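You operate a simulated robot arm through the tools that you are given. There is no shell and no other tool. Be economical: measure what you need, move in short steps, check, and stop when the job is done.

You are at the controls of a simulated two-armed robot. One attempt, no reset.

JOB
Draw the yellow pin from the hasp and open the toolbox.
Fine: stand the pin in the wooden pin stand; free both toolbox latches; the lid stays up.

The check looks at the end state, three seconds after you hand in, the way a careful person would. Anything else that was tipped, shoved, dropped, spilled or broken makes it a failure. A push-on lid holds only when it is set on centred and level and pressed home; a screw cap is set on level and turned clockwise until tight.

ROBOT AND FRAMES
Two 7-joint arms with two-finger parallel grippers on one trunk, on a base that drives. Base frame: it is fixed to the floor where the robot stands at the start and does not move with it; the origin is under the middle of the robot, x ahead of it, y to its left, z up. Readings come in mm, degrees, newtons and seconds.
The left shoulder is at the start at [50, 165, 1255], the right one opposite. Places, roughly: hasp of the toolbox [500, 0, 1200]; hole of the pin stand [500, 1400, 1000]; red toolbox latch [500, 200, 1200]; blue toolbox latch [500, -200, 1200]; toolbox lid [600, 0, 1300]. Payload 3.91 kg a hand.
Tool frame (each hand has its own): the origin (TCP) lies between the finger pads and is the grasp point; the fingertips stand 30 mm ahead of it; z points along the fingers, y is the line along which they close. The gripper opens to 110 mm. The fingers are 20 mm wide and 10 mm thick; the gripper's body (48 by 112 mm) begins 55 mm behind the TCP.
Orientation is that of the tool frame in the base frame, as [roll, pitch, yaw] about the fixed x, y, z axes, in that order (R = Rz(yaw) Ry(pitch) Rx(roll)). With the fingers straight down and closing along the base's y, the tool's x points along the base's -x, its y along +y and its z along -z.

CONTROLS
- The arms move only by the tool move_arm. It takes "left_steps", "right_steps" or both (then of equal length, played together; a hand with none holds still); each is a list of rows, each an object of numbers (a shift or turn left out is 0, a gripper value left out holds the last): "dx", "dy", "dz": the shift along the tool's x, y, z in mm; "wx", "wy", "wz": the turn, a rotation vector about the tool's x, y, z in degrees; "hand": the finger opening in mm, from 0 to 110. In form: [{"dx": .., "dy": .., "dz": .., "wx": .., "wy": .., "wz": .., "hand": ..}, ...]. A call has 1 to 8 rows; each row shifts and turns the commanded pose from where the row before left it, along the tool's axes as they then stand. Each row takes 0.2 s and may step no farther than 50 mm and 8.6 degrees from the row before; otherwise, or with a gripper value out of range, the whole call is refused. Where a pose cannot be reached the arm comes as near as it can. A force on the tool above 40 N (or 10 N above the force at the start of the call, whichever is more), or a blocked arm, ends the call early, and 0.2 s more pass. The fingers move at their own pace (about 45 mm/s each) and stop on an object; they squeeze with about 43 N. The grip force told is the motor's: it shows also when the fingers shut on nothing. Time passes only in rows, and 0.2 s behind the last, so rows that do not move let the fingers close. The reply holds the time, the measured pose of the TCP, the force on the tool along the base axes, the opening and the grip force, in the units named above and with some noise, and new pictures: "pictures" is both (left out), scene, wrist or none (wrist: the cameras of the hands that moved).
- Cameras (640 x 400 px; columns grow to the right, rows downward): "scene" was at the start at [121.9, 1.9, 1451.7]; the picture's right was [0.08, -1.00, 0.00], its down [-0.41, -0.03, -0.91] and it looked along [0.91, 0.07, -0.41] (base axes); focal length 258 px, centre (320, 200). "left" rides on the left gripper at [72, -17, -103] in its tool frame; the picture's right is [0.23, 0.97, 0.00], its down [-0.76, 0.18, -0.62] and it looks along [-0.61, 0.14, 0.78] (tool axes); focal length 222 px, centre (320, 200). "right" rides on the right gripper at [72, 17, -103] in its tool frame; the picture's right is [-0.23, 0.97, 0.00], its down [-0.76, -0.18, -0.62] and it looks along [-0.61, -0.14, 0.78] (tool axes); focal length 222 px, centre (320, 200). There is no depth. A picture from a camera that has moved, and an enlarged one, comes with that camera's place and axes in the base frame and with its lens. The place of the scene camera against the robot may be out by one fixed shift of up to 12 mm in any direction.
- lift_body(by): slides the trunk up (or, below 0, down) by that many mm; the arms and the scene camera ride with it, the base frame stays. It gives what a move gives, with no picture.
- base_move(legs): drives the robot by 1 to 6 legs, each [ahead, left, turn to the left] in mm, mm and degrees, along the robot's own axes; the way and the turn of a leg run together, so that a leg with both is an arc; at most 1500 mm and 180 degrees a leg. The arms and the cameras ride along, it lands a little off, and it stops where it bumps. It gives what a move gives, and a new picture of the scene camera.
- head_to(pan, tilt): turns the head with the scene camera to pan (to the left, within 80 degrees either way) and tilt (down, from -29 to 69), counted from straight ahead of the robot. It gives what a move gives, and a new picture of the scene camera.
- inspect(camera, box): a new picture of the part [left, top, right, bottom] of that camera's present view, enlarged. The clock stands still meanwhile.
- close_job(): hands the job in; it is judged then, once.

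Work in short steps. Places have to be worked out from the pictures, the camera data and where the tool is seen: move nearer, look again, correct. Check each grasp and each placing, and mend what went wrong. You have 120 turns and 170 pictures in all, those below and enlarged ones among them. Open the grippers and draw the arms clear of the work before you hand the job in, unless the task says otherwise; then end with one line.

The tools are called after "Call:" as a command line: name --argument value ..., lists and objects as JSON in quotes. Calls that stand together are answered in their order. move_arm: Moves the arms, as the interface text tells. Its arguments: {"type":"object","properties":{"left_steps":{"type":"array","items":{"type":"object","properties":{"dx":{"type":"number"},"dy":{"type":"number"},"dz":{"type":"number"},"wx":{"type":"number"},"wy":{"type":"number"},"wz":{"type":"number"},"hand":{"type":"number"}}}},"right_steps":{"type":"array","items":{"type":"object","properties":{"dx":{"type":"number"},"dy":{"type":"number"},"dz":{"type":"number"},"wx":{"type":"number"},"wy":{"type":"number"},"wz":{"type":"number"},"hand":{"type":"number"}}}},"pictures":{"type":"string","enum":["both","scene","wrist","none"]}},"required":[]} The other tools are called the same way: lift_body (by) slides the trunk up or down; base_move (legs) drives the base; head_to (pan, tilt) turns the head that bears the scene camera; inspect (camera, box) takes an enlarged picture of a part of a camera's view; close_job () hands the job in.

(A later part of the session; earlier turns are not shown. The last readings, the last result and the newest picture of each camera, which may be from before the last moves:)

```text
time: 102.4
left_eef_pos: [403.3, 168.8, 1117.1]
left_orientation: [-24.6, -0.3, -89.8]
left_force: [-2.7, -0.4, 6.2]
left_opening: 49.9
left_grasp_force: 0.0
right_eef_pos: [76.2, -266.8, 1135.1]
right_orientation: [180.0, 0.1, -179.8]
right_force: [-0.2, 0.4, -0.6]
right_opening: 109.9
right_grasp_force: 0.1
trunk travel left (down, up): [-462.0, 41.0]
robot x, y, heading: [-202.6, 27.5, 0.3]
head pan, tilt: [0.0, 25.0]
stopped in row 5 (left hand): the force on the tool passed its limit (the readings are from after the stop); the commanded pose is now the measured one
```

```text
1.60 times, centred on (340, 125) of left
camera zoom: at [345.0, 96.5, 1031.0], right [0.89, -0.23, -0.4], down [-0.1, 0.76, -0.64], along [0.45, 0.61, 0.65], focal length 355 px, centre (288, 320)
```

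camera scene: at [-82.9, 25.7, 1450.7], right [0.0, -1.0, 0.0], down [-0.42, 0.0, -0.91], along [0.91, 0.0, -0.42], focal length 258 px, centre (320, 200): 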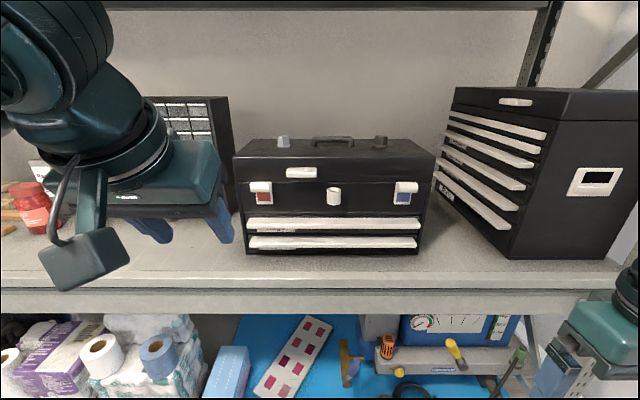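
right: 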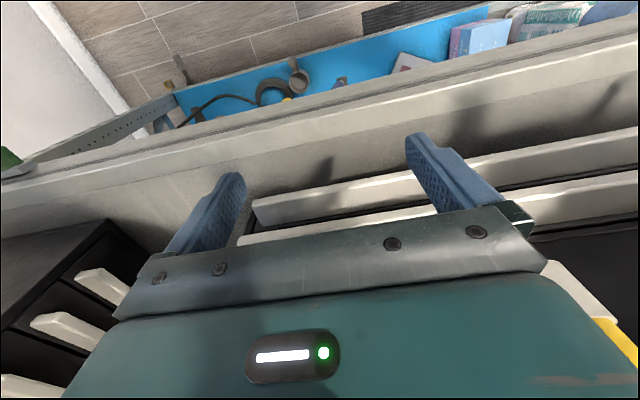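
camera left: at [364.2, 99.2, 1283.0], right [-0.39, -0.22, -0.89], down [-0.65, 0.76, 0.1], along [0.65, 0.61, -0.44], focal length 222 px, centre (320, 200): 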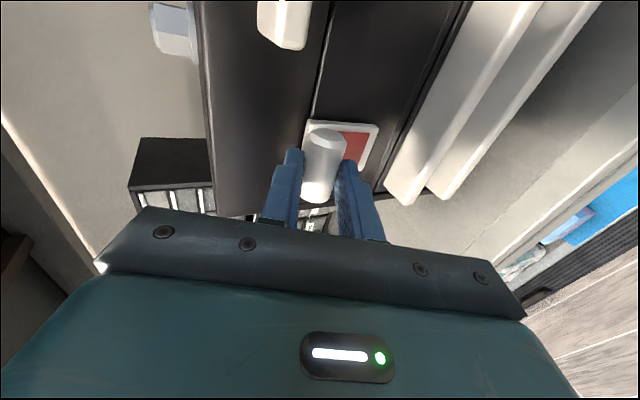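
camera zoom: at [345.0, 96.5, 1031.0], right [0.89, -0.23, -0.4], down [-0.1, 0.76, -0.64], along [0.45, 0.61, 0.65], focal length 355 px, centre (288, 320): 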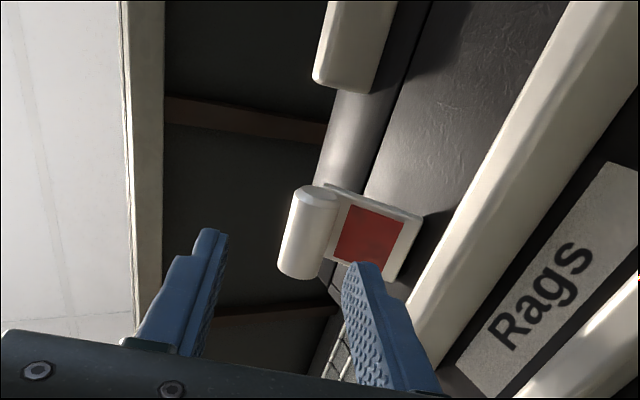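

The red latch stays swung open. The wrist touched the shelf edge, so I move back toward the robot, then restore the hand's attitude.

Call:
move_arm --left_steps '[{"dy": -27, "dz": -10}, {"dy": -27, "dz": -10}, {"dy": -27, "dz": -5}, {"wx": -8.5}, {"wx": -8.5}, {"wx": -8.5}, {"wx": -8.5}, {"wx": -8.5}]' --pictures "none"

Call:
move_arm --left_steps '[{"wx": -8.5, "dz": -10}, {"wx": -8.5, "dz": -10}, {"wx": -6, "dy": -30}, {"wz": 8.5, "dy": -20}, {"wz": 8.5}, {"wz": 8.5}, {"wz": 8.5}, {"wz": 8.5}]' --pictures "scene"

```text
time: 104.2
left_eef_pos: [324.8, 202.8, 1120.9]
left_orientation: [-65.3, 13.1, -88.9]
left_force: [0.6, 0.4, -0.4]
left_opening: 49.9
left_grasp_force: 0.0
right_eef_pos: [77.6, -267.5, 1135.9]
right_orientation: [179.9, -0.1, -179.8]
right_force: [0.4, 0.8, 0.5]
right_opening: 110.1
right_grasp_force: 0.2
trunk travel left (down, up): [-462.0, 41.0]
robot x, y, heading: [-202.0, 26.4, 0.3]
head pan, tilt: [0.0, 25.0]
stopped in row 8 (left hand): the arm was blocked; the commanded pose is now the measured one
```

```text
time: 104.8
left_eef_pos: [314.3, 234.1, 1117.0]
left_orientation: [-75.1, 27.4, -88.4]
left_force: [0.0, -1.2, -0.2]
left_opening: 49.9
left_grasp_force: 0.1
right_eef_pos: [77.8, -266.4, 1135.4]
right_orientation: [-179.9, 0.0, -179.8]
right_force: [0.0, -0.5, 0.2]
right_opening: 110.4
right_grasp_force: 0.1
trunk travel left (down, up): [-462.0, 41.0]
robot x, y, heading: [-208.1, 29.5, 0.1]
head pan, tilt: [0.0, 25.0]
stopped in row 2 (left hand): the arm was blocked; the commanded pose is now the measured one
camera scene: at [-81.5, 25.7, 1437.6], right [0.0, -1.0, 0.0], down [-0.42, 0.0, -0.91], along [0.91, 0.0, -0.42], focal length 258 px, centre (320, 200)
```

scene: 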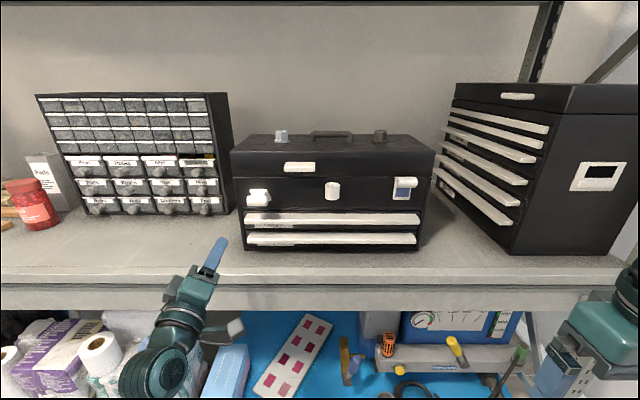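

Blocked by a joint limit probably; I unroll about the tool axis while moving up.

Call:
move_arm --left_steps '[{"dx": -14, "dy": -26, "dz": 7}, {"wz": 8}, {"wz": 8}, {"wz": 8}, {"wz": 8}, {"wz": 8}]' --pictures "none"

```text
time: 106.2
left_eef_pos: [314.2, 233.8, 1148.5]
left_orientation: [-57.7, 64.8, -65.5]
left_force: [-0.1, -0.4, -0.8]
left_opening: 50.1
left_grasp_force: 0.1
right_eef_pos: [78.6, -267.1, 1136.3]
right_orientation: [180.0, 0.0, -179.8]
right_force: [0.6, 1.0, 0.3]
right_opening: 109.8
right_grasp_force: 0.0
trunk travel left (down, up): [-462.0, 41.0]
robot x, y, heading: [-199.0, 27.0, 0.3]
head pan, tilt: [0.0, 25.0]
```

Good progress. Finish unrolling and pitch the hand down to a neutral pose.

Call:
move_arm --left_steps '[{"wz": 8}, {"wz": 8}, {"wz": 7}, {"wy": 8.5}, {"wy": 8.5}, {"wy": 8.5}, {"wy": 8.5}, {"wy": 8.5}]' --pictures "none"

```text
time: 108.0
left_eef_pos: [313.2, 233.6, 1147.4]
left_orientation: [177.9, 60.5, 172.9]
left_force: [-0.2, 0.0, -0.2]
left_opening: 50.1
left_grasp_force: 0.0
right_eef_pos: [78.1, -267.8, 1136.5]
right_orientation: [-180.0, 0.0, -179.8]
right_force: [0.4, 0.4, 0.0]
right_opening: 109.8
right_grasp_force: 0.0
trunk travel left (down, up): [-462.0, 41.0]
robot x, y, heading: [-201.5, 27.5, 0.2]
head pan, tilt: [0.0, 25.0]
```

Left hand is safe. Now the blue latch with the right arm: I drive forward 80 mm and bring the right hand in front of it.

Call:
base_move --legs '[[80, 0, 0]]'

Call:
move_arm --right_steps '[{"dx": -35, "dy": 15, "dz": -25, "hand": 80}, {"dx": -35, "dy": 15, "dz": -25}, {"dx": -35, "dy": 15, "dz": -25}, {"dx": -35, "dy": 15, "dz": -25}, {"dx": -35, "dy": 15, "dz": -20}, {"dx": -35, "dy": 15}, {"wy": -8.5}, {"wy": -8.5}]' --pictures "none"

Call:
move_arm --right_steps '[{"wy": -8.5}, {"wy": -8.5}, {"wy": -8.5}, {"wy": -8.5}, {"wy": -8.5}]' --pictures "wrist"

```text
time: 109.0
left_eef_pos: [392.0, 235.1, 1147.3]
left_orientation: [177.8, 60.6, 173.1]
left_force: [0.2, 0.3, 0.2]
left_opening: 50.0
left_grasp_force: 0.0
right_eef_pos: [156.9, -265.0, 1136.1]
right_orientation: [-180.0, 0.1, -179.7]
right_force: [0.2, 0.8, 0.2]
right_opening: 110.0
right_grasp_force: 0.1
trunk travel left (down, up): [-462.0, 41.0]
robot x, y, heading: [-128.1, 28.0, 0.5]
head pan, tilt: [0.0, 25.0]
camera scene: at [-2.5, 26.3, 1437.5], right [0.01, -1.0, 0.0], down [-0.42, 0.0, -0.91], along [0.91, 0.01, -0.42], focal length 258 px, centre (320, 200)
```

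scene: 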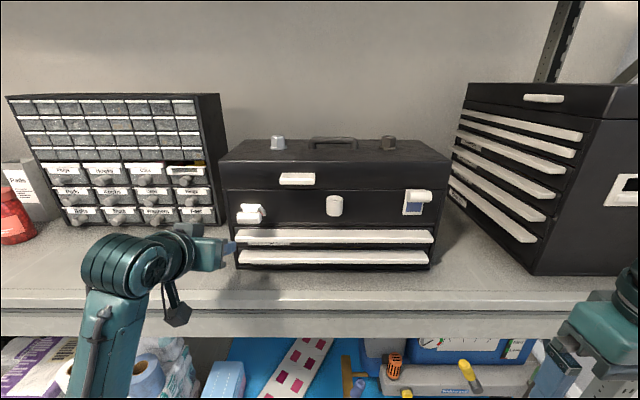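

```text
time: 110.8
left_eef_pos: [391.8, 235.3, 1147.3]
left_orientation: [177.8, 60.7, 172.9]
left_force: [0.0, 0.5, 0.5]
left_opening: 50.3
left_grasp_force: 0.0
right_eef_pos: [366.4, -175.4, 1256.4]
right_orientation: [-179.9, 17.1, -179.7]
right_force: [1.2, 0.7, 0.3]
right_opening: 80.0
right_grasp_force: 0.0
trunk travel left (down, up): [-462.0, 41.0]
robot x, y, heading: [-129.2, 30.5, 0.8]
head pan, tilt: [0.0, 25.0]
```

```text
time: 112.0
left_eef_pos: [390.4, 234.6, 1147.2]
left_orientation: [177.7, 60.7, 173.0]
left_force: [0.4, 0.2, -0.1]
left_opening: 50.2
left_grasp_force: 0.0
right_eef_pos: [365.9, -174.5, 1256.4]
right_orientation: [180.0, 59.6, -179.7]
right_force: [0.0, 0.5, 0.0]
right_opening: 80.0
right_grasp_force: 0.0
trunk travel left (down, up): [-462.0, 41.0]
robot x, y, heading: [-124.6, 32.9, 0.2]
head pan, tilt: [0.0, 25.0]
camera right: at [239.2, -160.2, 1245.3], right [0.11, 0.97, 0.2], down [-0.15, -0.18, 0.97], along [0.98, -0.14, 0.13], focal length 222 px, centre (320, 200)
```

right: 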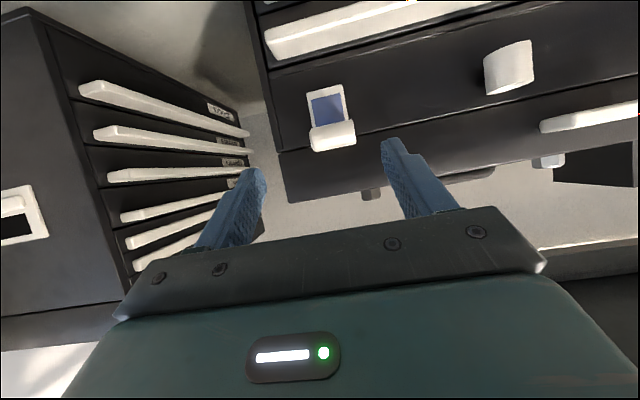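

Blue bar at ≈(483, −168, 1214). I approach with fingers straddling its ends.

Call:
move_arm --right_steps '[{"dx": -5.6, "dy": 2, "dz": 28, "hand": 70}, {"dx": -5.6, "dy": 2, "dz": 28}, {"dx": -5.6, "dy": 2, "dz": 26}, {}]' --pictures "wrist"

```text
time: 113.0
left_eef_pos: [391.4, 236.4, 1147.4]
left_orientation: [177.6, 60.7, 173.0]
left_force: [-0.2, 0.4, 0.7]
left_opening: 50.0
left_grasp_force: 0.0
right_eef_pos: [445.2, -168.9, 1232.2]
right_orientation: [179.9, 59.6, -179.8]
right_force: [0.2, -0.1, -1.6]
right_opening: 70.1
right_grasp_force: 0.1
trunk travel left (down, up): [-462.0, 41.0]
robot x, y, heading: [-125.3, 27.8, 0.3]
head pan, tilt: [0.0, 25.0]
camera right: at [319.2, -154.0, 1220.9], right [0.11, 0.97, 0.2], down [-0.15, -0.18, 0.97], along [0.98, -0.14, 0.13], focal length 222 px, centre (320, 200)
```

right: 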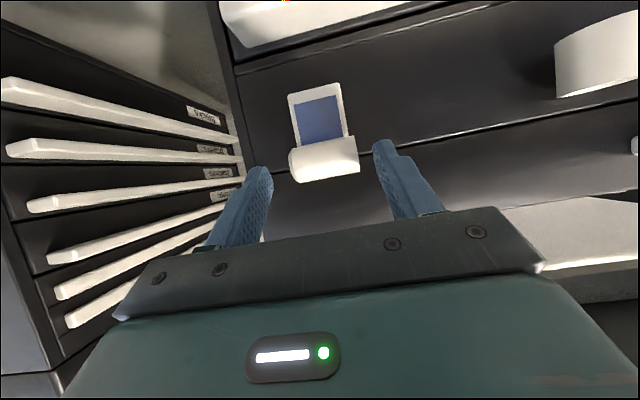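

Bar confirmed (~478, −168, 1214). Advance 30 mm and close on the ends.

Call:
move_arm --right_steps '[{"dx": -1.2, "dz": 15}, {"dx": -1.2, "dz": 10}, {"dz": 5}, {"hand": 30}, {"hand": 30}, {"hand": 30}, {"hand": 30}]' --pictures "wrist"

Call:
inspect --camera "right" --box '[220, 80, 440, 240]'

```text
time: 114.6
left_eef_pos: [388.3, 236.6, 1148.8]
left_orientation: [177.9, 60.8, 173.2]
left_force: [-0.3, 0.8, -0.1]
left_opening: 50.1
left_grasp_force: 0.1
right_eef_pos: [470.9, -167.3, 1218.1]
right_orientation: [179.9, 59.5, -179.5]
right_force: [-14.7, 12.6, -0.4]
right_opening: 43.7
right_grasp_force: 43.1
trunk travel left (down, up): [-462.0, 41.0]
robot x, y, heading: [-127.6, 32.8, 0.2]
head pan, tilt: [0.0, 25.0]
camera right: at [343.8, -151.6, 1207.0], right [0.1, 0.98, 0.2], down [-0.15, -0.18, 0.97], along [0.98, -0.13, 0.13], focal length 222 px, centre (320, 200)
```

right: 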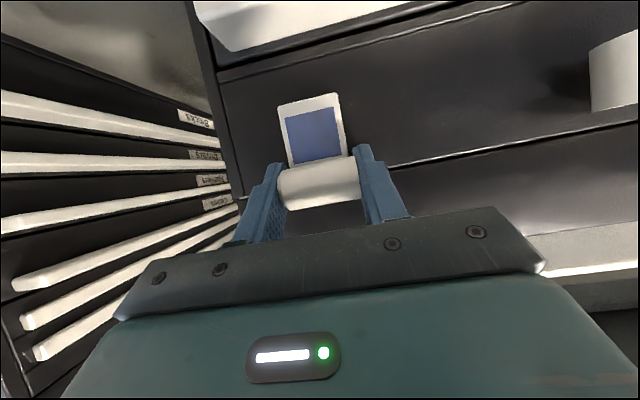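

```text
2.50 times, centred on (330, 160) of right
camera zoom: at [343.8, -151.6, 1207.0], right [0.1, 0.98, 0.2], down [-0.15, -0.18, 0.97], along [0.98, -0.13, 0.13], focal length 555 px, centre (295, 300)
```

zoom: 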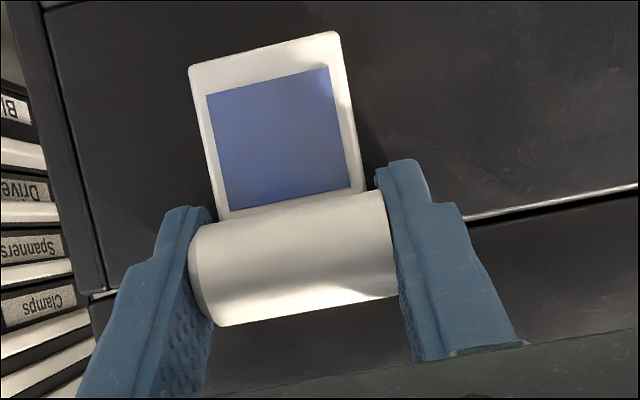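

Well gripped. Pull out and slightly down along the arc.

Call:
move_arm --right_steps '[{"dx": 3.7, "dz": -2.4}, {"dx": 3.7, "dz": -2.4}, {"dx": 3.7, "dz": -2.4}, {"dx": 3.7, "dz": -2.4}]' --pictures "none"

Call:
inspect --camera "right" --box '[220, 80, 440, 240]'

```text
time: 115.6
left_eef_pos: [392.6, 238.5, 1146.6]
left_orientation: [178.0, 60.7, 173.3]
left_force: [0.4, -0.5, -0.4]
left_opening: 50.1
left_grasp_force: 0.1
right_eef_pos: [457.0, -165.9, 1208.6]
right_orientation: [-179.9, 59.7, -179.6]
right_force: [15.8, 13.8, 10.8]
right_opening: 44.0
right_grasp_force: 43.3
trunk travel left (down, up): [-462.0, 41.0]
robot x, y, heading: [-128.7, 28.4, 0.4]
head pan, tilt: [0.0, 25.0]
```

```text
2.50 times, centred on (330, 160) of right
camera zoom: at [331.5, -151.0, 1197.5], right [0.11, 0.97, 0.2], down [-0.15, -0.18, 0.97], along [0.98, -0.13, 0.13], focal length 555 px, centre (295, 300)
```

zoom: 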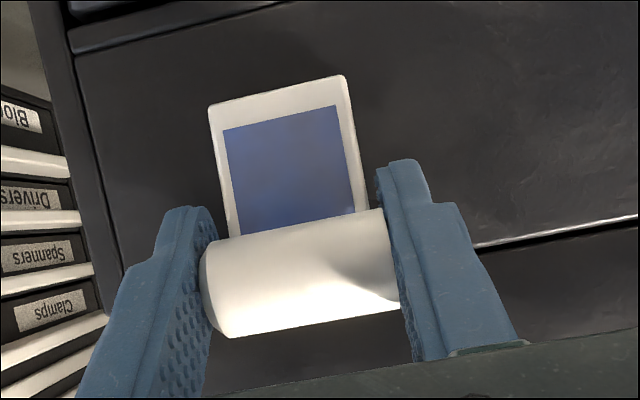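

It's swinging. Continue along the arc.

Call:
move_arm --right_steps '[{"dx": 5, "dz": -1.3}, {"dx": 5, "dz": -1.3}, {"dx": 5.2, "dz": -0.9}, {"dx": 5.2, "dz": -0.9}, {"dx": 5.2, "dz": -0.5}]' --pictures "none"

Call:
inspect --camera "right" --box '[220, 80, 440, 240]'

```text
time: 116.8
left_eef_pos: [391.0, 237.7, 1146.3]
left_orientation: [178.0, 60.6, 173.3]
left_force: [-0.1, 0.5, 0.3]
left_opening: 50.0
left_grasp_force: 0.1
right_eef_pos: [439.3, -167.0, 1189.3]
right_orientation: [-179.9, 59.5, -179.5]
right_force: [13.1, 9.7, 10.5]
right_opening: 43.9
right_grasp_force: 43.3
trunk travel left (down, up): [-462.0, 41.0]
robot x, y, heading: [-127.5, 33.7, 0.3]
head pan, tilt: [0.0, 25.0]
```

```text
2.50 times, centred on (330, 160) of right
camera zoom: at [312.9, -151.2, 1178.8], right [0.11, 0.97, 0.19], down [-0.15, -0.18, 0.97], along [0.98, -0.13, 0.13], focal length 555 px, centre (295, 300)
```

zoom: 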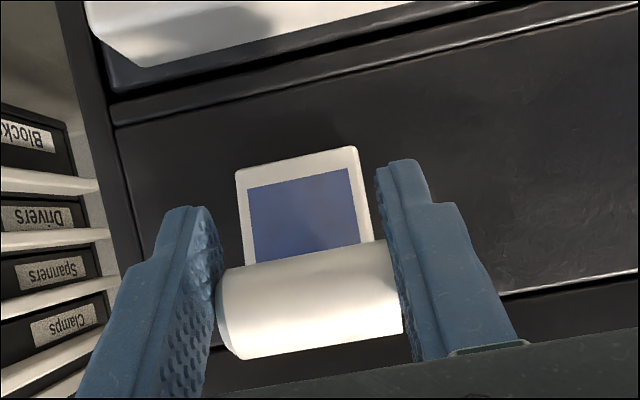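

The plate is foreshortening as it swings. Continue mostly downwards now.

Call:
move_arm --right_steps '[{"dx": 5.6, "dz": 0}, {"dx": 5.6, "dz": 0.4}, {"dx": 5.6, "dz": 0.8}, {"dx": 5.5, "dz": 1.5}, {"dx": 5.5, "dz": 2}, {"dx": 5, "dz": 2}]' --pictures "none"

Call:
inspect --camera "right" --box '[220, 80, 440, 240]'

Call:
inspect --camera "scene" --box '[200, 110, 480, 290]'

```text
time: 118.2
left_eef_pos: [391.4, 236.2, 1148.4]
left_orientation: [177.7, 60.6, 173.1]
left_force: [-0.5, 0.0, -0.2]
left_opening: 50.2
left_grasp_force: 0.1
right_eef_pos: [428.7, -169.1, 1155.4]
right_orientation: [180.0, 59.5, -179.7]
right_force: [-0.6, -0.3, -0.7]
right_opening: 30.1
right_grasp_force: 0.1
trunk travel left (down, up): [-462.0, 41.0]
robot x, y, heading: [-124.4, 29.9, 0.0]
head pan, tilt: [0.0, 25.0]
```

```text
2.50 times, centred on (330, 160) of right
camera zoom: at [302.5, -153.1, 1145.9], right [0.11, 0.97, 0.2], down [-0.15, -0.18, 0.97], along [0.98, -0.14, 0.13], focal length 555 px, centre (295, 300)
```

zoom: 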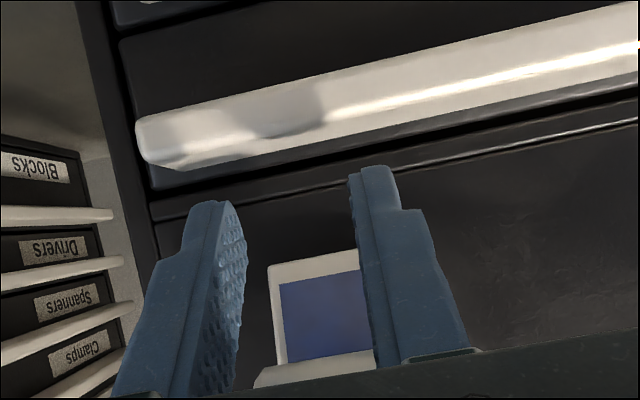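

```text
2.22 times, centred on (340, 200) of scene
camera zoom: at [-3.5, 26.3, 1437.6], right [0.01, -1.0, 0.0], down [-0.42, 0.0, -0.91], along [0.91, 0.01, -0.42], focal length 573 px, centre (276, 200)
```

zoom: 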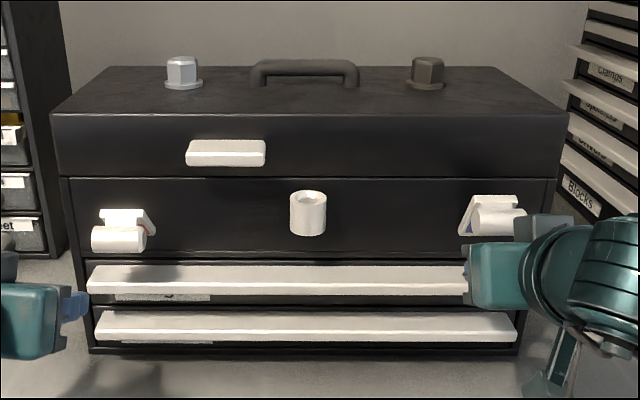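

The blue lever swung about halfway before the bar slipped out. I withdraw, close the fingers, and go above it to press it further down.

Call:
move_arm --right_steps '[{"dx": 15, "dz": -26, "hand": 30}, {"dx": 15, "dz": -26}, {"dx": -26, "dz": -15, "hand": 0}, {"dx": -26, "dz": -15}, {"dx": -26, "dz": -15}, {"wy": 8.5}, {"wy": 8.5}, {"wy": 8.5}]' --pictures "wrist"

```text
time: 120.0
left_eef_pos: [391.4, 235.0, 1146.7]
left_orientation: [177.8, 60.7, 173.1]
left_force: [0.3, -1.2, 0.2]
left_opening: 50.4
left_grasp_force: 0.1
right_eef_pos: [369.5, -167.7, 1247.9]
right_orientation: [179.9, 33.7, -179.7]
right_force: [-0.2, 0.1, -0.3]
right_opening: 0.1
right_grasp_force: 37.9
trunk travel left (down, up): [-462.0, 41.0]
robot x, y, heading: [-125.8, 30.4, -0.0]
head pan, tilt: [0.0, 25.0]
camera right: at [250.4, -152.6, 1294.1], right [0.18, 0.97, 0.13], down [0.29, -0.18, 0.94], along [0.94, -0.14, -0.31], focal length 222 px, centre (320, 200)
```

right: 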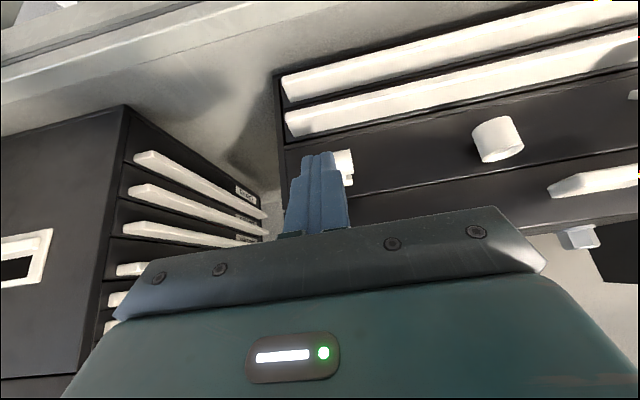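

Moving the closed tips to just above the bar.

Call:
move_arm --right_steps '[{"dx": -27, "dz": 24}, {"dx": -27, "dz": 24}, {}]' --pictures "wrist"

Call:
inspect --camera "scene" --box '[360, 160, 480, 250]'

```text
time: 120.8
left_eef_pos: [391.4, 235.0, 1147.4]
left_orientation: [177.7, 60.8, 173.0]
left_force: [0.3, 0.2, -0.3]
left_opening: 49.9
left_grasp_force: 0.0
right_eef_pos: [441.7, -168.9, 1237.6]
right_orientation: [-180.0, 34.1, -179.6]
right_force: [0.0, -0.4, 0.5]
right_opening: 0.0
right_grasp_force: 38.2
trunk travel left (down, up): [-462.0, 41.0]
robot x, y, heading: [-127.9, 28.0, 0.2]
head pan, tilt: [0.0, 25.0]
camera right: at [323.1, -152.8, 1283.5], right [0.18, 0.97, 0.13], down [0.28, -0.18, 0.94], along [0.94, -0.14, -0.31], focal length 222 px, centre (320, 200)
```

right: 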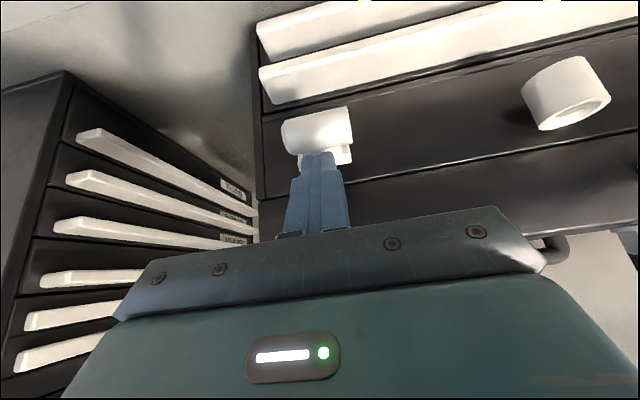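

```text
4.44 times, centred on (420, 205) of scene
camera zoom: at [-3.7, 26.3, 1437.7], right [0.01, -1.0, 0.0], down [-0.42, 0.0, -0.91], along [0.91, 0.01, -0.42], focal length 1145 px, centre (-124, 178)
```

zoom: 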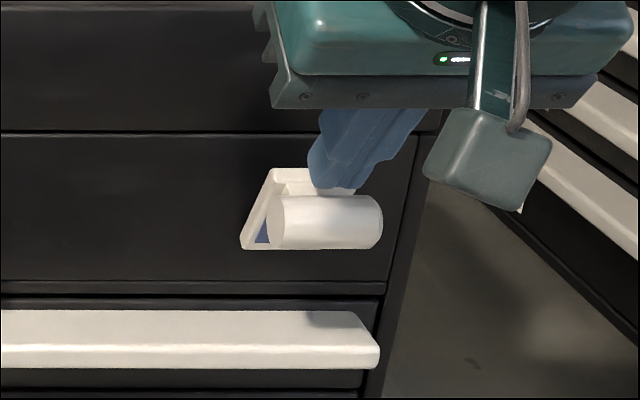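

Press straight down in steps.

Call:
move_arm --right_steps '[{"dx": 2.8, "dz": 4.15}, {"dx": 2.8, "dz": 4.15}, {"dx": 2.8, "dz": 4.15}, {"dx": 2.8, "dz": 4.15}, {"dx": 2.8, "dz": 4.15}, {"dx": 2.8, "dz": 4.15}, {"dx": 2.8, "dz": 4.15}]' --pictures "none"

Call:
inspect --camera "scene" --box '[360, 160, 480, 250]'

```text
time: 122.3
left_eef_pos: [388.4, 234.8, 1148.9]
left_orientation: [177.7, 60.8, 173.0]
left_force: [0.2, 0.0, -1.0]
left_opening: 50.1
left_grasp_force: 0.1
right_eef_pos: [436.5, -168.0, 1219.6]
right_orientation: [179.3, 35.7, -179.8]
right_force: [-11.6, 1.5, 12.8]
right_opening: 0.0
right_grasp_force: 37.7
trunk travel left (down, up): [-462.0, 41.0]
robot x, y, heading: [-125.6, 32.1, 0.5]
head pan, tilt: [0.0, 25.0]
stopped in row 7 (right hand): the force on the tool passed its limit (the readings are from after the stop); the commanded pose is now the measured one
```

```text
4.44 times, centred on (420, 205) of scene
camera zoom: at [-7.7, 26.4, 1437.7], right [0.0, -1.0, 0.0], down [-0.42, 0.0, -0.91], along [0.91, 0.0, -0.42], focal length 1145 px, centre (-124, 178)
```

zoom: 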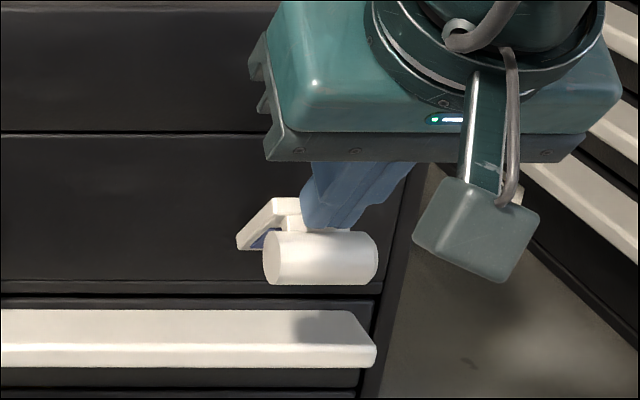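

It moved down to the stop. I withdraw up/back and compare both latches.

Call:
move_arm --right_steps '[{"dx": -5, "dz": -15}, {"dz": -40}, {"dz": -40, "dx": 10}, {"dx": 40}, {"dx": 40}]' --pictures "none"

Call:
inspect --camera "scene" --box '[200, 110, 480, 290]'

```text
time: 123.5
left_eef_pos: [390.7, 235.2, 1147.8]
left_orientation: [177.8, 60.7, 173.0]
left_force: [0.3, 0.6, -0.9]
left_opening: 50.2
left_grasp_force: 0.1
right_eef_pos: [316.4, -170.8, 1243.3]
right_orientation: [179.4, 35.2, -180.0]
right_force: [-0.6, -0.4, -0.8]
right_opening: 0.2
right_grasp_force: 38.0
trunk travel left (down, up): [-462.0, 41.0]
robot x, y, heading: [-125.7, 33.4, 0.2]
head pan, tilt: [0.0, 25.0]
```

```text
2.22 times, centred on (340, 200) of scene
camera zoom: at [-4.0, 26.2, 1437.7], right [0.01, -1.0, 0.0], down [-0.42, 0.0, -0.91], along [0.91, 0.0, -0.42], focal length 573 px, centre (276, 200)
```

zoom: 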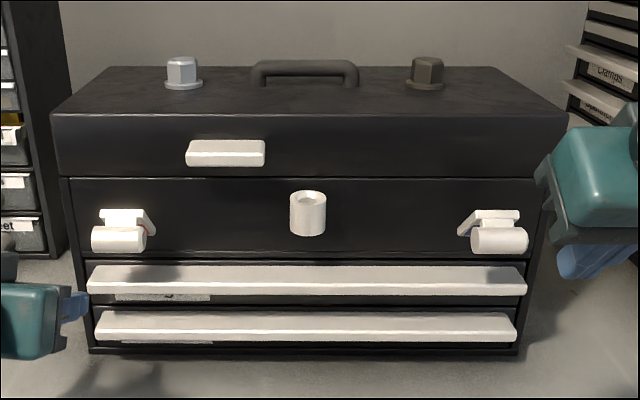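

Both latches are fully open. Next, the lid: the lip handle (y 42–115, underside z≈1234, lid front x≈503) can be pushed up from beneath with the left fingers. I raise and level the left hand.

Call:
move_arm --left_steps '[{"dx": -35, "dz": -20, "hand": 40}, {"dx": -35, "dz": -20}, {"wx": -6.1, "wz": -3.4}, {"wy": -8}, {"wy": -8}, {"wy": -6}]' --pictures "none"

```text
time: 124.9
left_eef_pos: [391.5, 233.1, 1228.3]
left_orientation: [171.2, 82.9, 173.1]
left_force: [-0.2, 0.0, -0.9]
left_opening: 39.8
left_grasp_force: 0.0
right_eef_pos: [318.3, -170.3, 1243.7]
right_orientation: [179.5, 35.3, -180.0]
right_force: [-0.7, 0.5, 0.0]
right_opening: 0.0
right_grasp_force: 38.4
trunk travel left (down, up): [-462.0, 41.0]
robot x, y, heading: [-122.7, 32.0, 0.2]
head pan, tilt: [0.0, 25.0]
```

Level now. Slide to y≈80 in front of the lip and look.

Call:
move_arm --left_steps '[{"dy": -38}, {"dy": -38}, {"dy": -38}, {"dy": -36}, {}]' --pictures "both"

```text
time: 126.1
left_eef_pos: [395.6, 82.4, 1224.2]
left_orientation: [171.3, 82.8, 173.3]
left_force: [0.4, 0.0, -0.6]
left_opening: 40.2
left_grasp_force: 0.1
right_eef_pos: [318.2, -170.1, 1241.9]
right_orientation: [179.5, 35.0, -179.9]
right_force: [-0.7, 0.3, -0.1]
right_opening: 0.1
right_grasp_force: 37.6
trunk travel left (down, up): [-462.0, 41.0]
robot x, y, heading: [-126.7, 27.6, 0.2]
head pan, tilt: [0.0, 25.0]
camera scene: at [-3.5, 26.8, 1437.6], right [0.01, -1.0, 0.0], down [-0.42, 0.0, -0.91], along [0.91, 0.0, -0.42], focal length 258 px, centre (320, 200)
camera left: at [284.1, 63.5, 1166.6], right [-0.06, 0.98, -0.21], down [-0.53, 0.14, 0.84], along [0.85, 0.16, 0.51], focal length 222 px, centre (320, 200)
```

scene: 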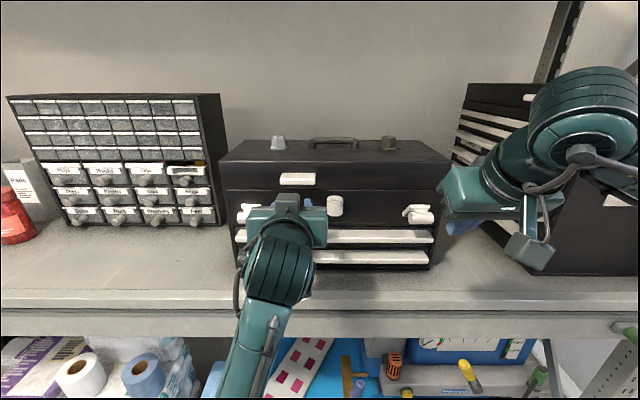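
left: 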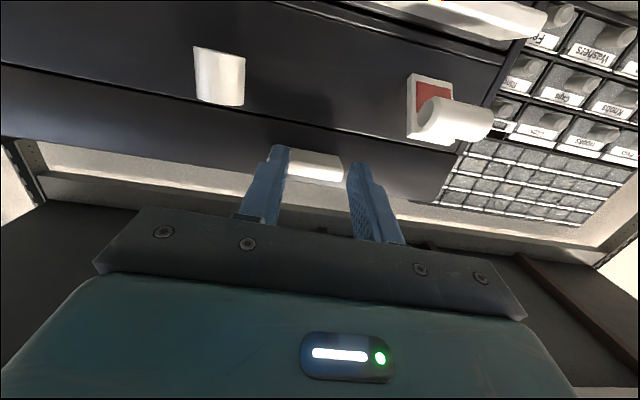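

Lip underside at z≈1236, y≈90 centre. I advance the fingertips under it.

Call:
move_arm --left_steps '[{"dz": 25, "dx": -3}, {"dz": 25, "dx": -3}, {"dz": 18, "dx": -2}, {}]' --pictures "wrist"

Call:
inspect --camera "scene" --box '[220, 130, 380, 250]'

```text
time: 127.1
left_eef_pos: [463.7, 86.8, 1224.2]
left_orientation: [171.2, 82.6, 173.3]
left_force: [-0.3, 0.6, 0.0]
left_opening: 40.1
left_grasp_force: 0.0
right_eef_pos: [318.0, -170.8, 1243.1]
right_orientation: [179.4, 35.2, -179.9]
right_force: [-0.8, -0.2, 0.0]
right_opening: 0.1
right_grasp_force: 38.1
trunk travel left (down, up): [-462.0, 41.0]
robot x, y, heading: [-124.8, 35.6, 0.6]
head pan, tilt: [0.0, 25.0]
camera left: at [352.5, 67.6, 1165.6], right [-0.06, 0.98, -0.21], down [-0.53, 0.14, 0.84], along [0.85, 0.16, 0.51], focal length 222 px, centre (320, 200)
```

left: 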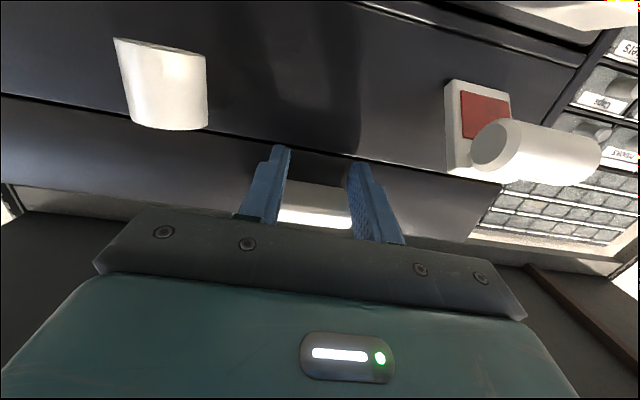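

```text
3.33 times, centred on (300, 190) of scene
camera zoom: at [-3.8, 26.3, 1437.6], right [0.01, -1.0, 0.0], down [-0.42, 0.0, -0.91], along [0.91, 0.0, -0.42], focal length 859 px, centre (387, 233)
```

zoom: 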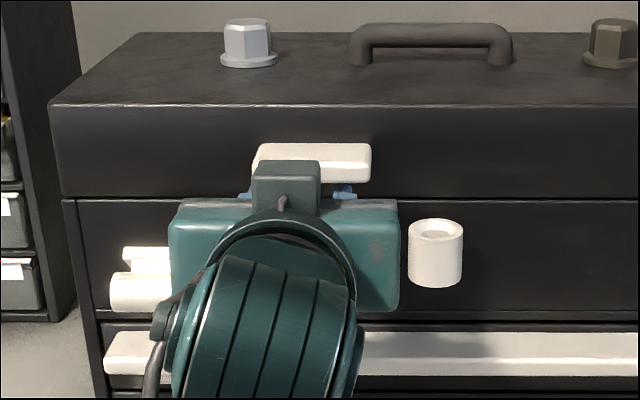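

Fingertips are beneath the lip. I advance 6 mm and start lifting.

Call:
move_arm --left_steps '[{"dz": 6, "dx": -0.7}, {"dx": -7.9, "dz": -1}, {"dx": -7.9, "dz": -1}, {"dx": -7.9, "dz": -0.5}, {"dx": -7.9, "dz": 0}]' --pictures "none"

Call:
inspect --camera "scene" --box '[200, 110, 480, 290]'

```text
time: 128.3
left_eef_pos: [473.7, 86.7, 1255.2]
left_orientation: [171.7, 82.6, 173.7]
left_force: [2.7, 0.4, -9.2]
left_opening: 40.0
left_grasp_force: 0.1
right_eef_pos: [318.5, -170.8, 1242.8]
right_orientation: [179.5, 35.1, -179.9]
right_force: [1.3, -0.5, -0.1]
right_opening: 0.0
right_grasp_force: 37.8
trunk travel left (down, up): [-462.0, 41.0]
robot x, y, heading: [-125.3, 34.3, 0.7]
head pan, tilt: [0.0, 25.0]
```

```text
2.22 times, centred on (340, 200) of scene
camera zoom: at [-2.1, 26.6, 1437.4], right [0.01, -1.0, 0.0], down [-0.42, 0.0, -0.91], along [0.91, 0.0, -0.42], focal length 573 px, centre (276, 200)
```

zoom: 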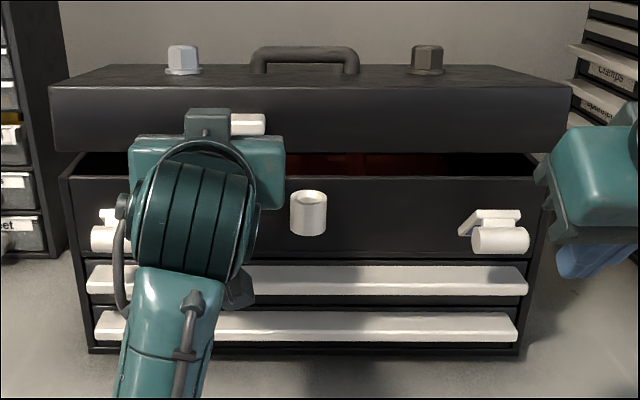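

The lid is rising with ~9 N. I continue following the arc to about 30°.

Call:
move_arm --left_steps '[{"dx": -11, "dz": 1.1}, {"dx": -11, "dz": 1.1}, {"dx": -11, "dz": 1.1}, {"dx": -11, "dz": 1.5}, {"dx": -11.2, "dz": 4}, {"dx": -11.2, "dz": 4}, {"dx": -11.2, "dz": 4}]' --pictures "scene"

```text
time: 129.9
left_eef_pos: [498.8, 86.8, 1331.9]
left_orientation: [172.4, 82.7, 174.4]
left_force: [-3.2, 1.8, -6.5]
left_opening: 39.2
left_grasp_force: 0.1
right_eef_pos: [317.3, -169.3, 1244.1]
right_orientation: [179.5, 35.0, -179.9]
right_force: [-0.7, 0.4, -0.2]
right_opening: 0.2
right_grasp_force: 37.5
trunk travel left (down, up): [-462.0, 41.0]
robot x, y, heading: [-128.6, 30.2, 0.4]
head pan, tilt: [0.0, 25.0]
camera scene: at [-3.3, 26.9, 1437.6], right [0.01, -1.0, 0.0], down [-0.42, 0.0, -0.91], along [0.91, 0.01, -0.42], focal length 258 px, centre (320, 200)
```

scene: 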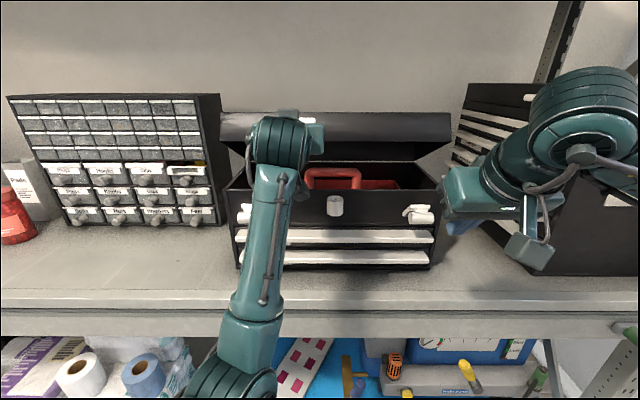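

Good, about 30° open. Continue to ~50°.

Call:
move_arm --left_steps '[{"dx": -10.3, "dz": 5.9}, {"dx": -10.3, "dz": 5.9}, {"dx": -10.3, "dz": 6.3}, {"dx": -9.2, "dz": 7.6}, {"dx": -9.2, "dz": 7.6}, {"dx": -9.2, "dz": 7.6}]' --pictures "both"

```text
time: 131.3
left_eef_pos: [541.9, 86.2, 1386.6]
left_orientation: [170.9, 83.0, 172.7]
left_force: [-10.3, 0.1, 4.9]
left_opening: 40.0
left_grasp_force: 0.1
right_eef_pos: [314.0, -170.3, 1244.7]
right_orientation: [179.5, 35.3, -179.9]
right_force: [-0.3, -0.3, -0.1]
right_opening: 0.1
right_grasp_force: 37.3
trunk travel left (down, up): [-462.0, 41.0]
robot x, y, heading: [-122.6, 26.2, 0.3]
head pan, tilt: [0.0, 25.0]
camera scene: at [-6.4, 26.1, 1438.0], right [0.01, -1.0, 0.0], down [-0.42, 0.0, -0.91], along [0.91, 0.0, -0.42], focal length 258 px, centre (320, 200)
camera left: at [430.6, 68.0, 1326.9], right [-0.06, 0.98, -0.21], down [-0.53, 0.14, 0.83], along [0.84, 0.16, 0.51], focal length 222 px, centre (320, 200)
```

scene: 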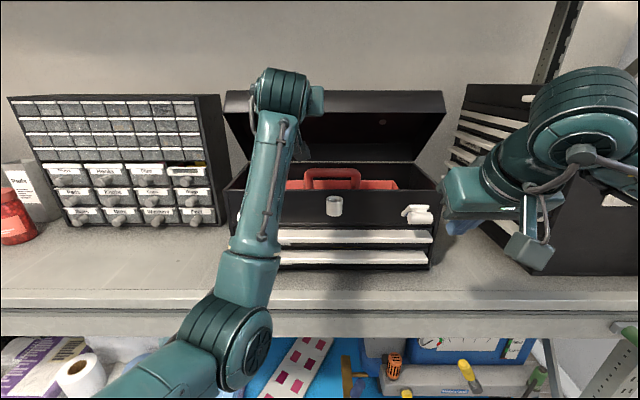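
left: 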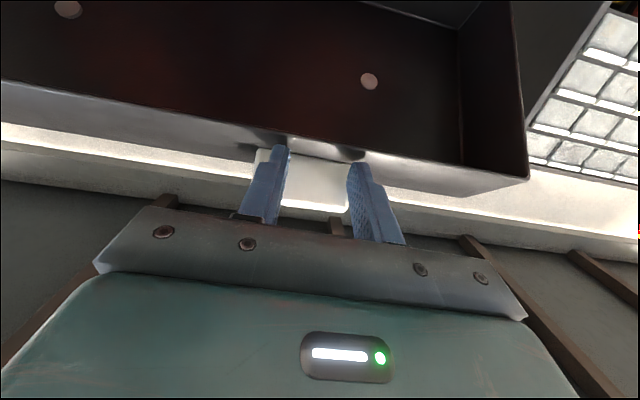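

Lid ~52° open. Continue pushing back and up toward ~70°.

Call:
move_arm --left_steps '[{"dx": -5.5, "dz": 8}, {"dx": -5.5, "dz": 8}, {"dx": -5, "dz": 8}, {"dx": -5, "dz": 8}, {"dx": -4.5, "dz": 8}, {"dx": -4.5, "dz": 8}, {"dx": -4, "dz": 8}, {"dx": -4, "dz": 8}]' --pictures "both"

```text
time: 133.1
left_eef_pos: [604.3, 88.0, 1425.6]
left_orientation: [171.2, 83.8, 173.3]
left_force: [-13.6, -4.9, 21.9]
left_opening: 42.0
left_grasp_force: 1.7
right_eef_pos: [312.0, -171.1, 1244.7]
right_orientation: [179.4, 35.6, 180.0]
right_force: [0.1, -0.8, -0.2]
right_opening: 0.0
right_grasp_force: 37.6
trunk travel left (down, up): [-462.0, 41.0]
robot x, y, heading: [-127.1, 30.0, 0.5]
head pan, tilt: [0.0, 25.0]
camera scene: at [-9.7, 25.1, 1438.3], right [0.01, -1.0, 0.0], down [-0.42, 0.0, -0.91], along [0.91, 0.01, -0.42], focal length 258 px, centre (320, 200)
camera left: at [494.7, 68.9, 1363.7], right [-0.06, 0.98, -0.21], down [-0.55, 0.15, 0.82], along [0.84, 0.16, 0.53], focal length 222 px, centre (320, 200)
```

scene: 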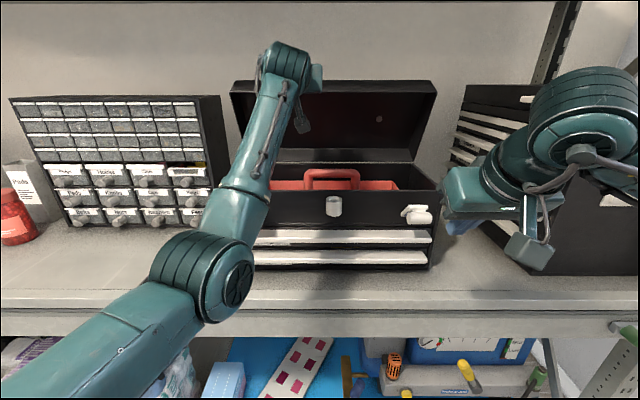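
left: 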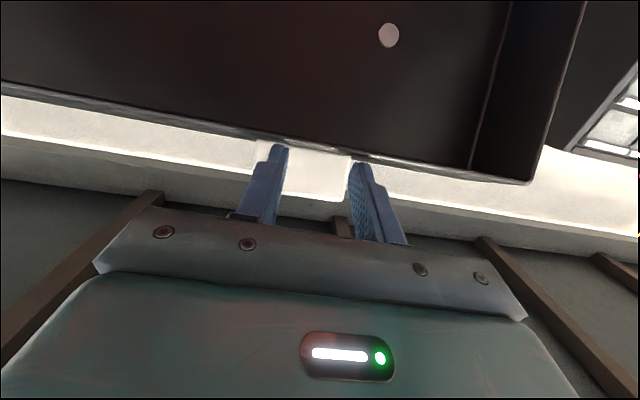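

About 70° open; the fingers press down on the lid's face, so I raise a bit while pushing on.

Call:
move_arm --left_steps '[{"dx": -6}, {"dx": -4, "dz": 6}, {"dx": -3, "dz": 7}, {"dx": -2, "dz": 7}, {"dx": -2, "dz": 7}]' --pictures "both"

```text
time: 134.3
left_eef_pos: [636.1, 88.0, 1434.4]
left_orientation: [171.0, 83.8, 173.1]
left_force: [-8.7, -2.7, 19.4]
left_opening: 40.8
left_grasp_force: 0.8
right_eef_pos: [314.5, -170.3, 1244.3]
right_orientation: [179.3, 35.4, -179.9]
right_force: [0.4, -0.5, -0.1]
right_opening: 0.1
right_grasp_force: 38.0
trunk travel left (down, up): [-462.0, 41.0]
robot x, y, heading: [-125.2, 30.4, 0.4]
head pan, tilt: [0.0, 25.0]
camera scene: at [-8.3, 25.6, 1438.2], right [0.01, -1.0, 0.0], down [-0.42, 0.0, -0.91], along [0.91, 0.01, -0.42], focal length 258 px, centre (320, 200)
camera left: at [526.2, 68.5, 1374.3], right [-0.06, 0.98, -0.21], down [-0.54, 0.15, 0.83], along [0.84, 0.16, 0.52], focal length 222 px, centre (320, 200)
```

scene: 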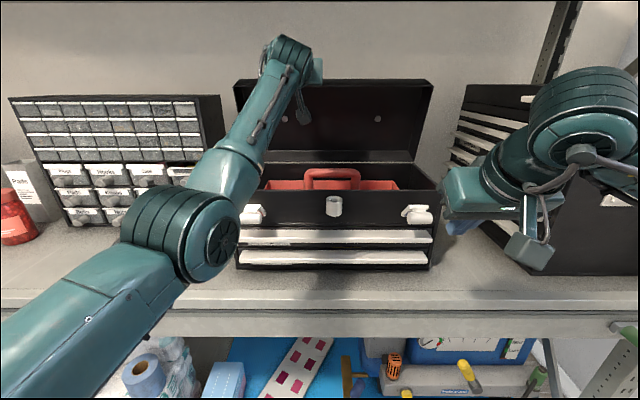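
left: 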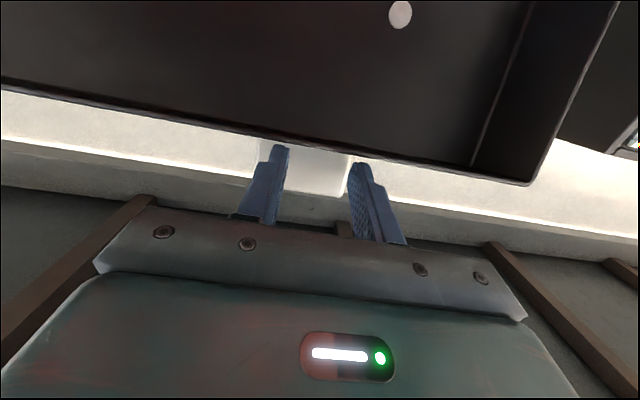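

~82°. Push further back, slightly raising.

Call:
move_arm --left_steps '[{"dx": -4, "dz": 6}, {"dx": -2, "dz": 7}, {"dx": -1, "dz": 7}, {"dx": 0, "dz": 7}, {"dx": 1, "dz": 7}]' --pictures "both"

```text
time: 135.5
left_eef_pos: [654.8, 91.5, 1438.6]
left_orientation: [169.9, 84.3, 171.5]
left_force: [-6.7, -9.9, 27.3]
left_opening: 44.6
left_grasp_force: 3.5
left hand out of reach, approached as far as the arm can: row 3, 4, 5
right_eef_pos: [312.6, -172.8, 1245.6]
right_orientation: [179.4, 35.4, -180.0]
right_force: [0.2, -0.4, 0.0]
right_opening: 0.1
right_grasp_force: 37.6
trunk travel left (down, up): [-462.0, 41.0]
robot x, y, heading: [-121.9, 31.0, 0.2]
head pan, tilt: [0.0, 25.0]
camera scene: at [-9.2, 24.0, 1438.4], right [0.0, -1.0, 0.0], down [-0.42, 0.0, -0.91], along [0.91, 0.01, -0.42], focal length 258 px, centre (320, 200)
camera left: at [543.3, 73.7, 1375.8], right [-0.05, 0.98, -0.21], down [-0.55, 0.15, 0.82], along [0.83, 0.16, 0.53], focal length 222 px, centre (320, 200)
```

scene: 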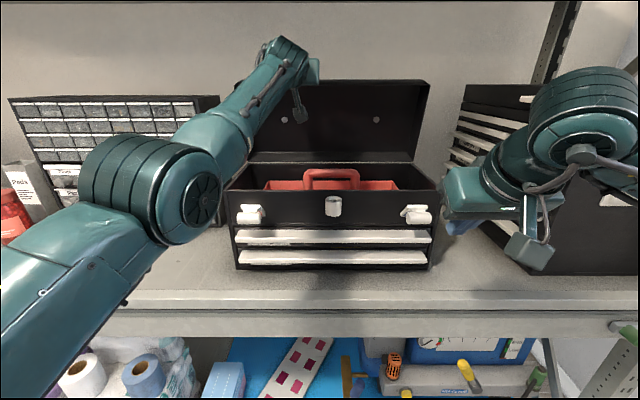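
left: 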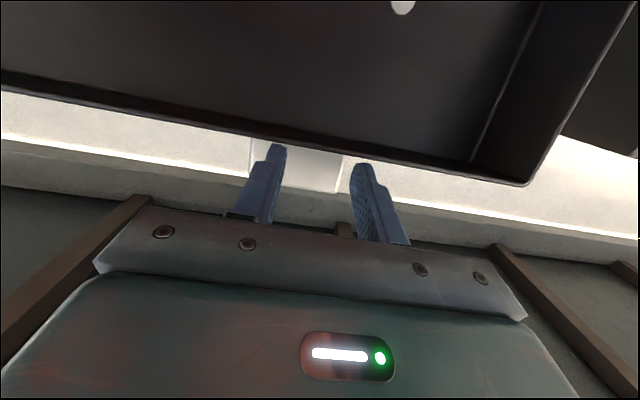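

The arm is at its reach limit with lid ~87°. I raise the trunk 10 mm to relieve the downward press, then drive the base forward 40 mm.

Call:
lift_body --by 10

Call:
base_move --legs '[[40, 0, 0]]'

```text
time: 136.1
left_eef_pos: [657.2, 96.2, 1440.4]
left_orientation: [170.2, 83.3, 172.4]
left_force: [-3.7, -2.9, 16.5]
left_opening: 41.3
left_grasp_force: 1.4
right_eef_pos: [314.4, -170.3, 1254.4]
right_orientation: [179.4, 35.3, -179.9]
right_force: [0.6, 0.5, -0.2]
right_opening: 0.0
right_grasp_force: 37.5
trunk travel left (down, up): [-472.0, 31.0]
robot x, y, heading: [-126.2, 28.2, 0.3]
head pan, tilt: [0.0, 25.0]
```

```text
time: 137.0
left_eef_pos: [698.9, 96.3, 1439.6]
left_orientation: [170.7, 83.3, 172.7]
left_force: [-15.5, 1.1, 17.0]
left_opening: 39.2
left_grasp_force: 0.0
right_eef_pos: [355.3, -169.7, 1254.5]
right_orientation: [179.5, 35.3, -179.9]
right_force: [0.0, -0.1, 0.0]
right_opening: 0.0
right_grasp_force: 37.8
trunk travel left (down, up): [-472.0, 31.0]
robot x, y, heading: [-83.8, 31.2, 0.2]
head pan, tilt: [0.0, 25.0]
camera scene: at [33.2, 26.7, 1448.1], right [0.01, -1.0, 0.0], down [-0.42, 0.0, -0.91], along [0.91, 0.01, -0.42], focal length 258 px, centre (320, 200)
```

scene: 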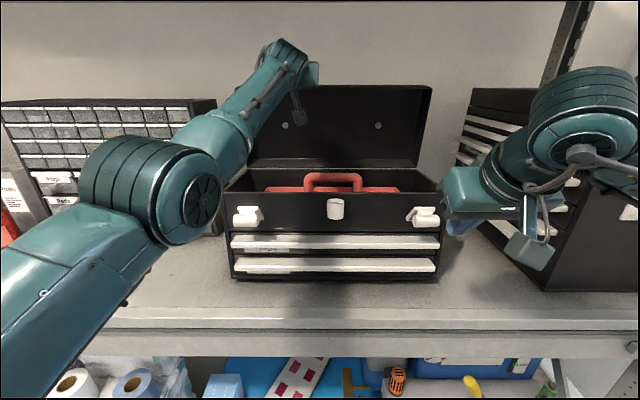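

The lid now leans past vertical with resistance growing. I raise the trunk to lift the fingers off the lid edge and see whether it stays.

Call:
lift_body --by 28

Call:
inspect --camera "left" --box '[0, 0, 640, 400]'

```text
time: 137.7
left_eef_pos: [699.7, 96.5, 1466.8]
left_orientation: [170.7, 83.4, 172.7]
left_force: [-16.1, -0.7, -8.2]
left_opening: 40.2
left_grasp_force: 0.4
right_eef_pos: [356.9, -170.4, 1281.8]
right_orientation: [179.4, 35.3, -179.9]
right_force: [-0.2, 0.5, -0.3]
right_opening: 0.1
right_grasp_force: 37.8
trunk travel left (down, up): [-500.0, 3.0]
robot x, y, heading: [-84.5, 31.1, 0.3]
head pan, tilt: [0.0, 25.0]
```

```text
1.00 times, centred on (320, 200) of left
camera zoom: at [588.1, 77.6, 1407.3], right [-0.06, 0.98, -0.21], down [-0.54, 0.14, 0.83], along [0.84, 0.16, 0.52], focal length 222 px, centre (320, 200)
```

zoom: 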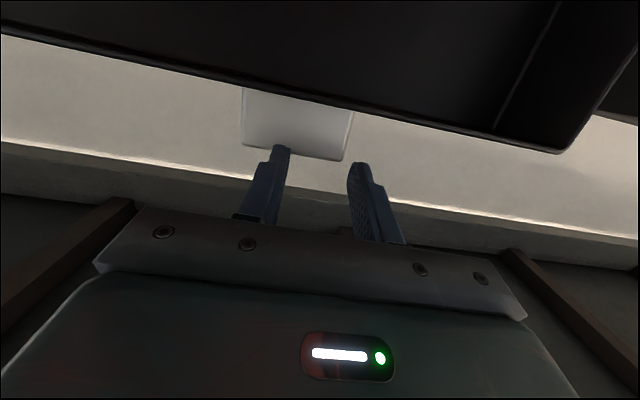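

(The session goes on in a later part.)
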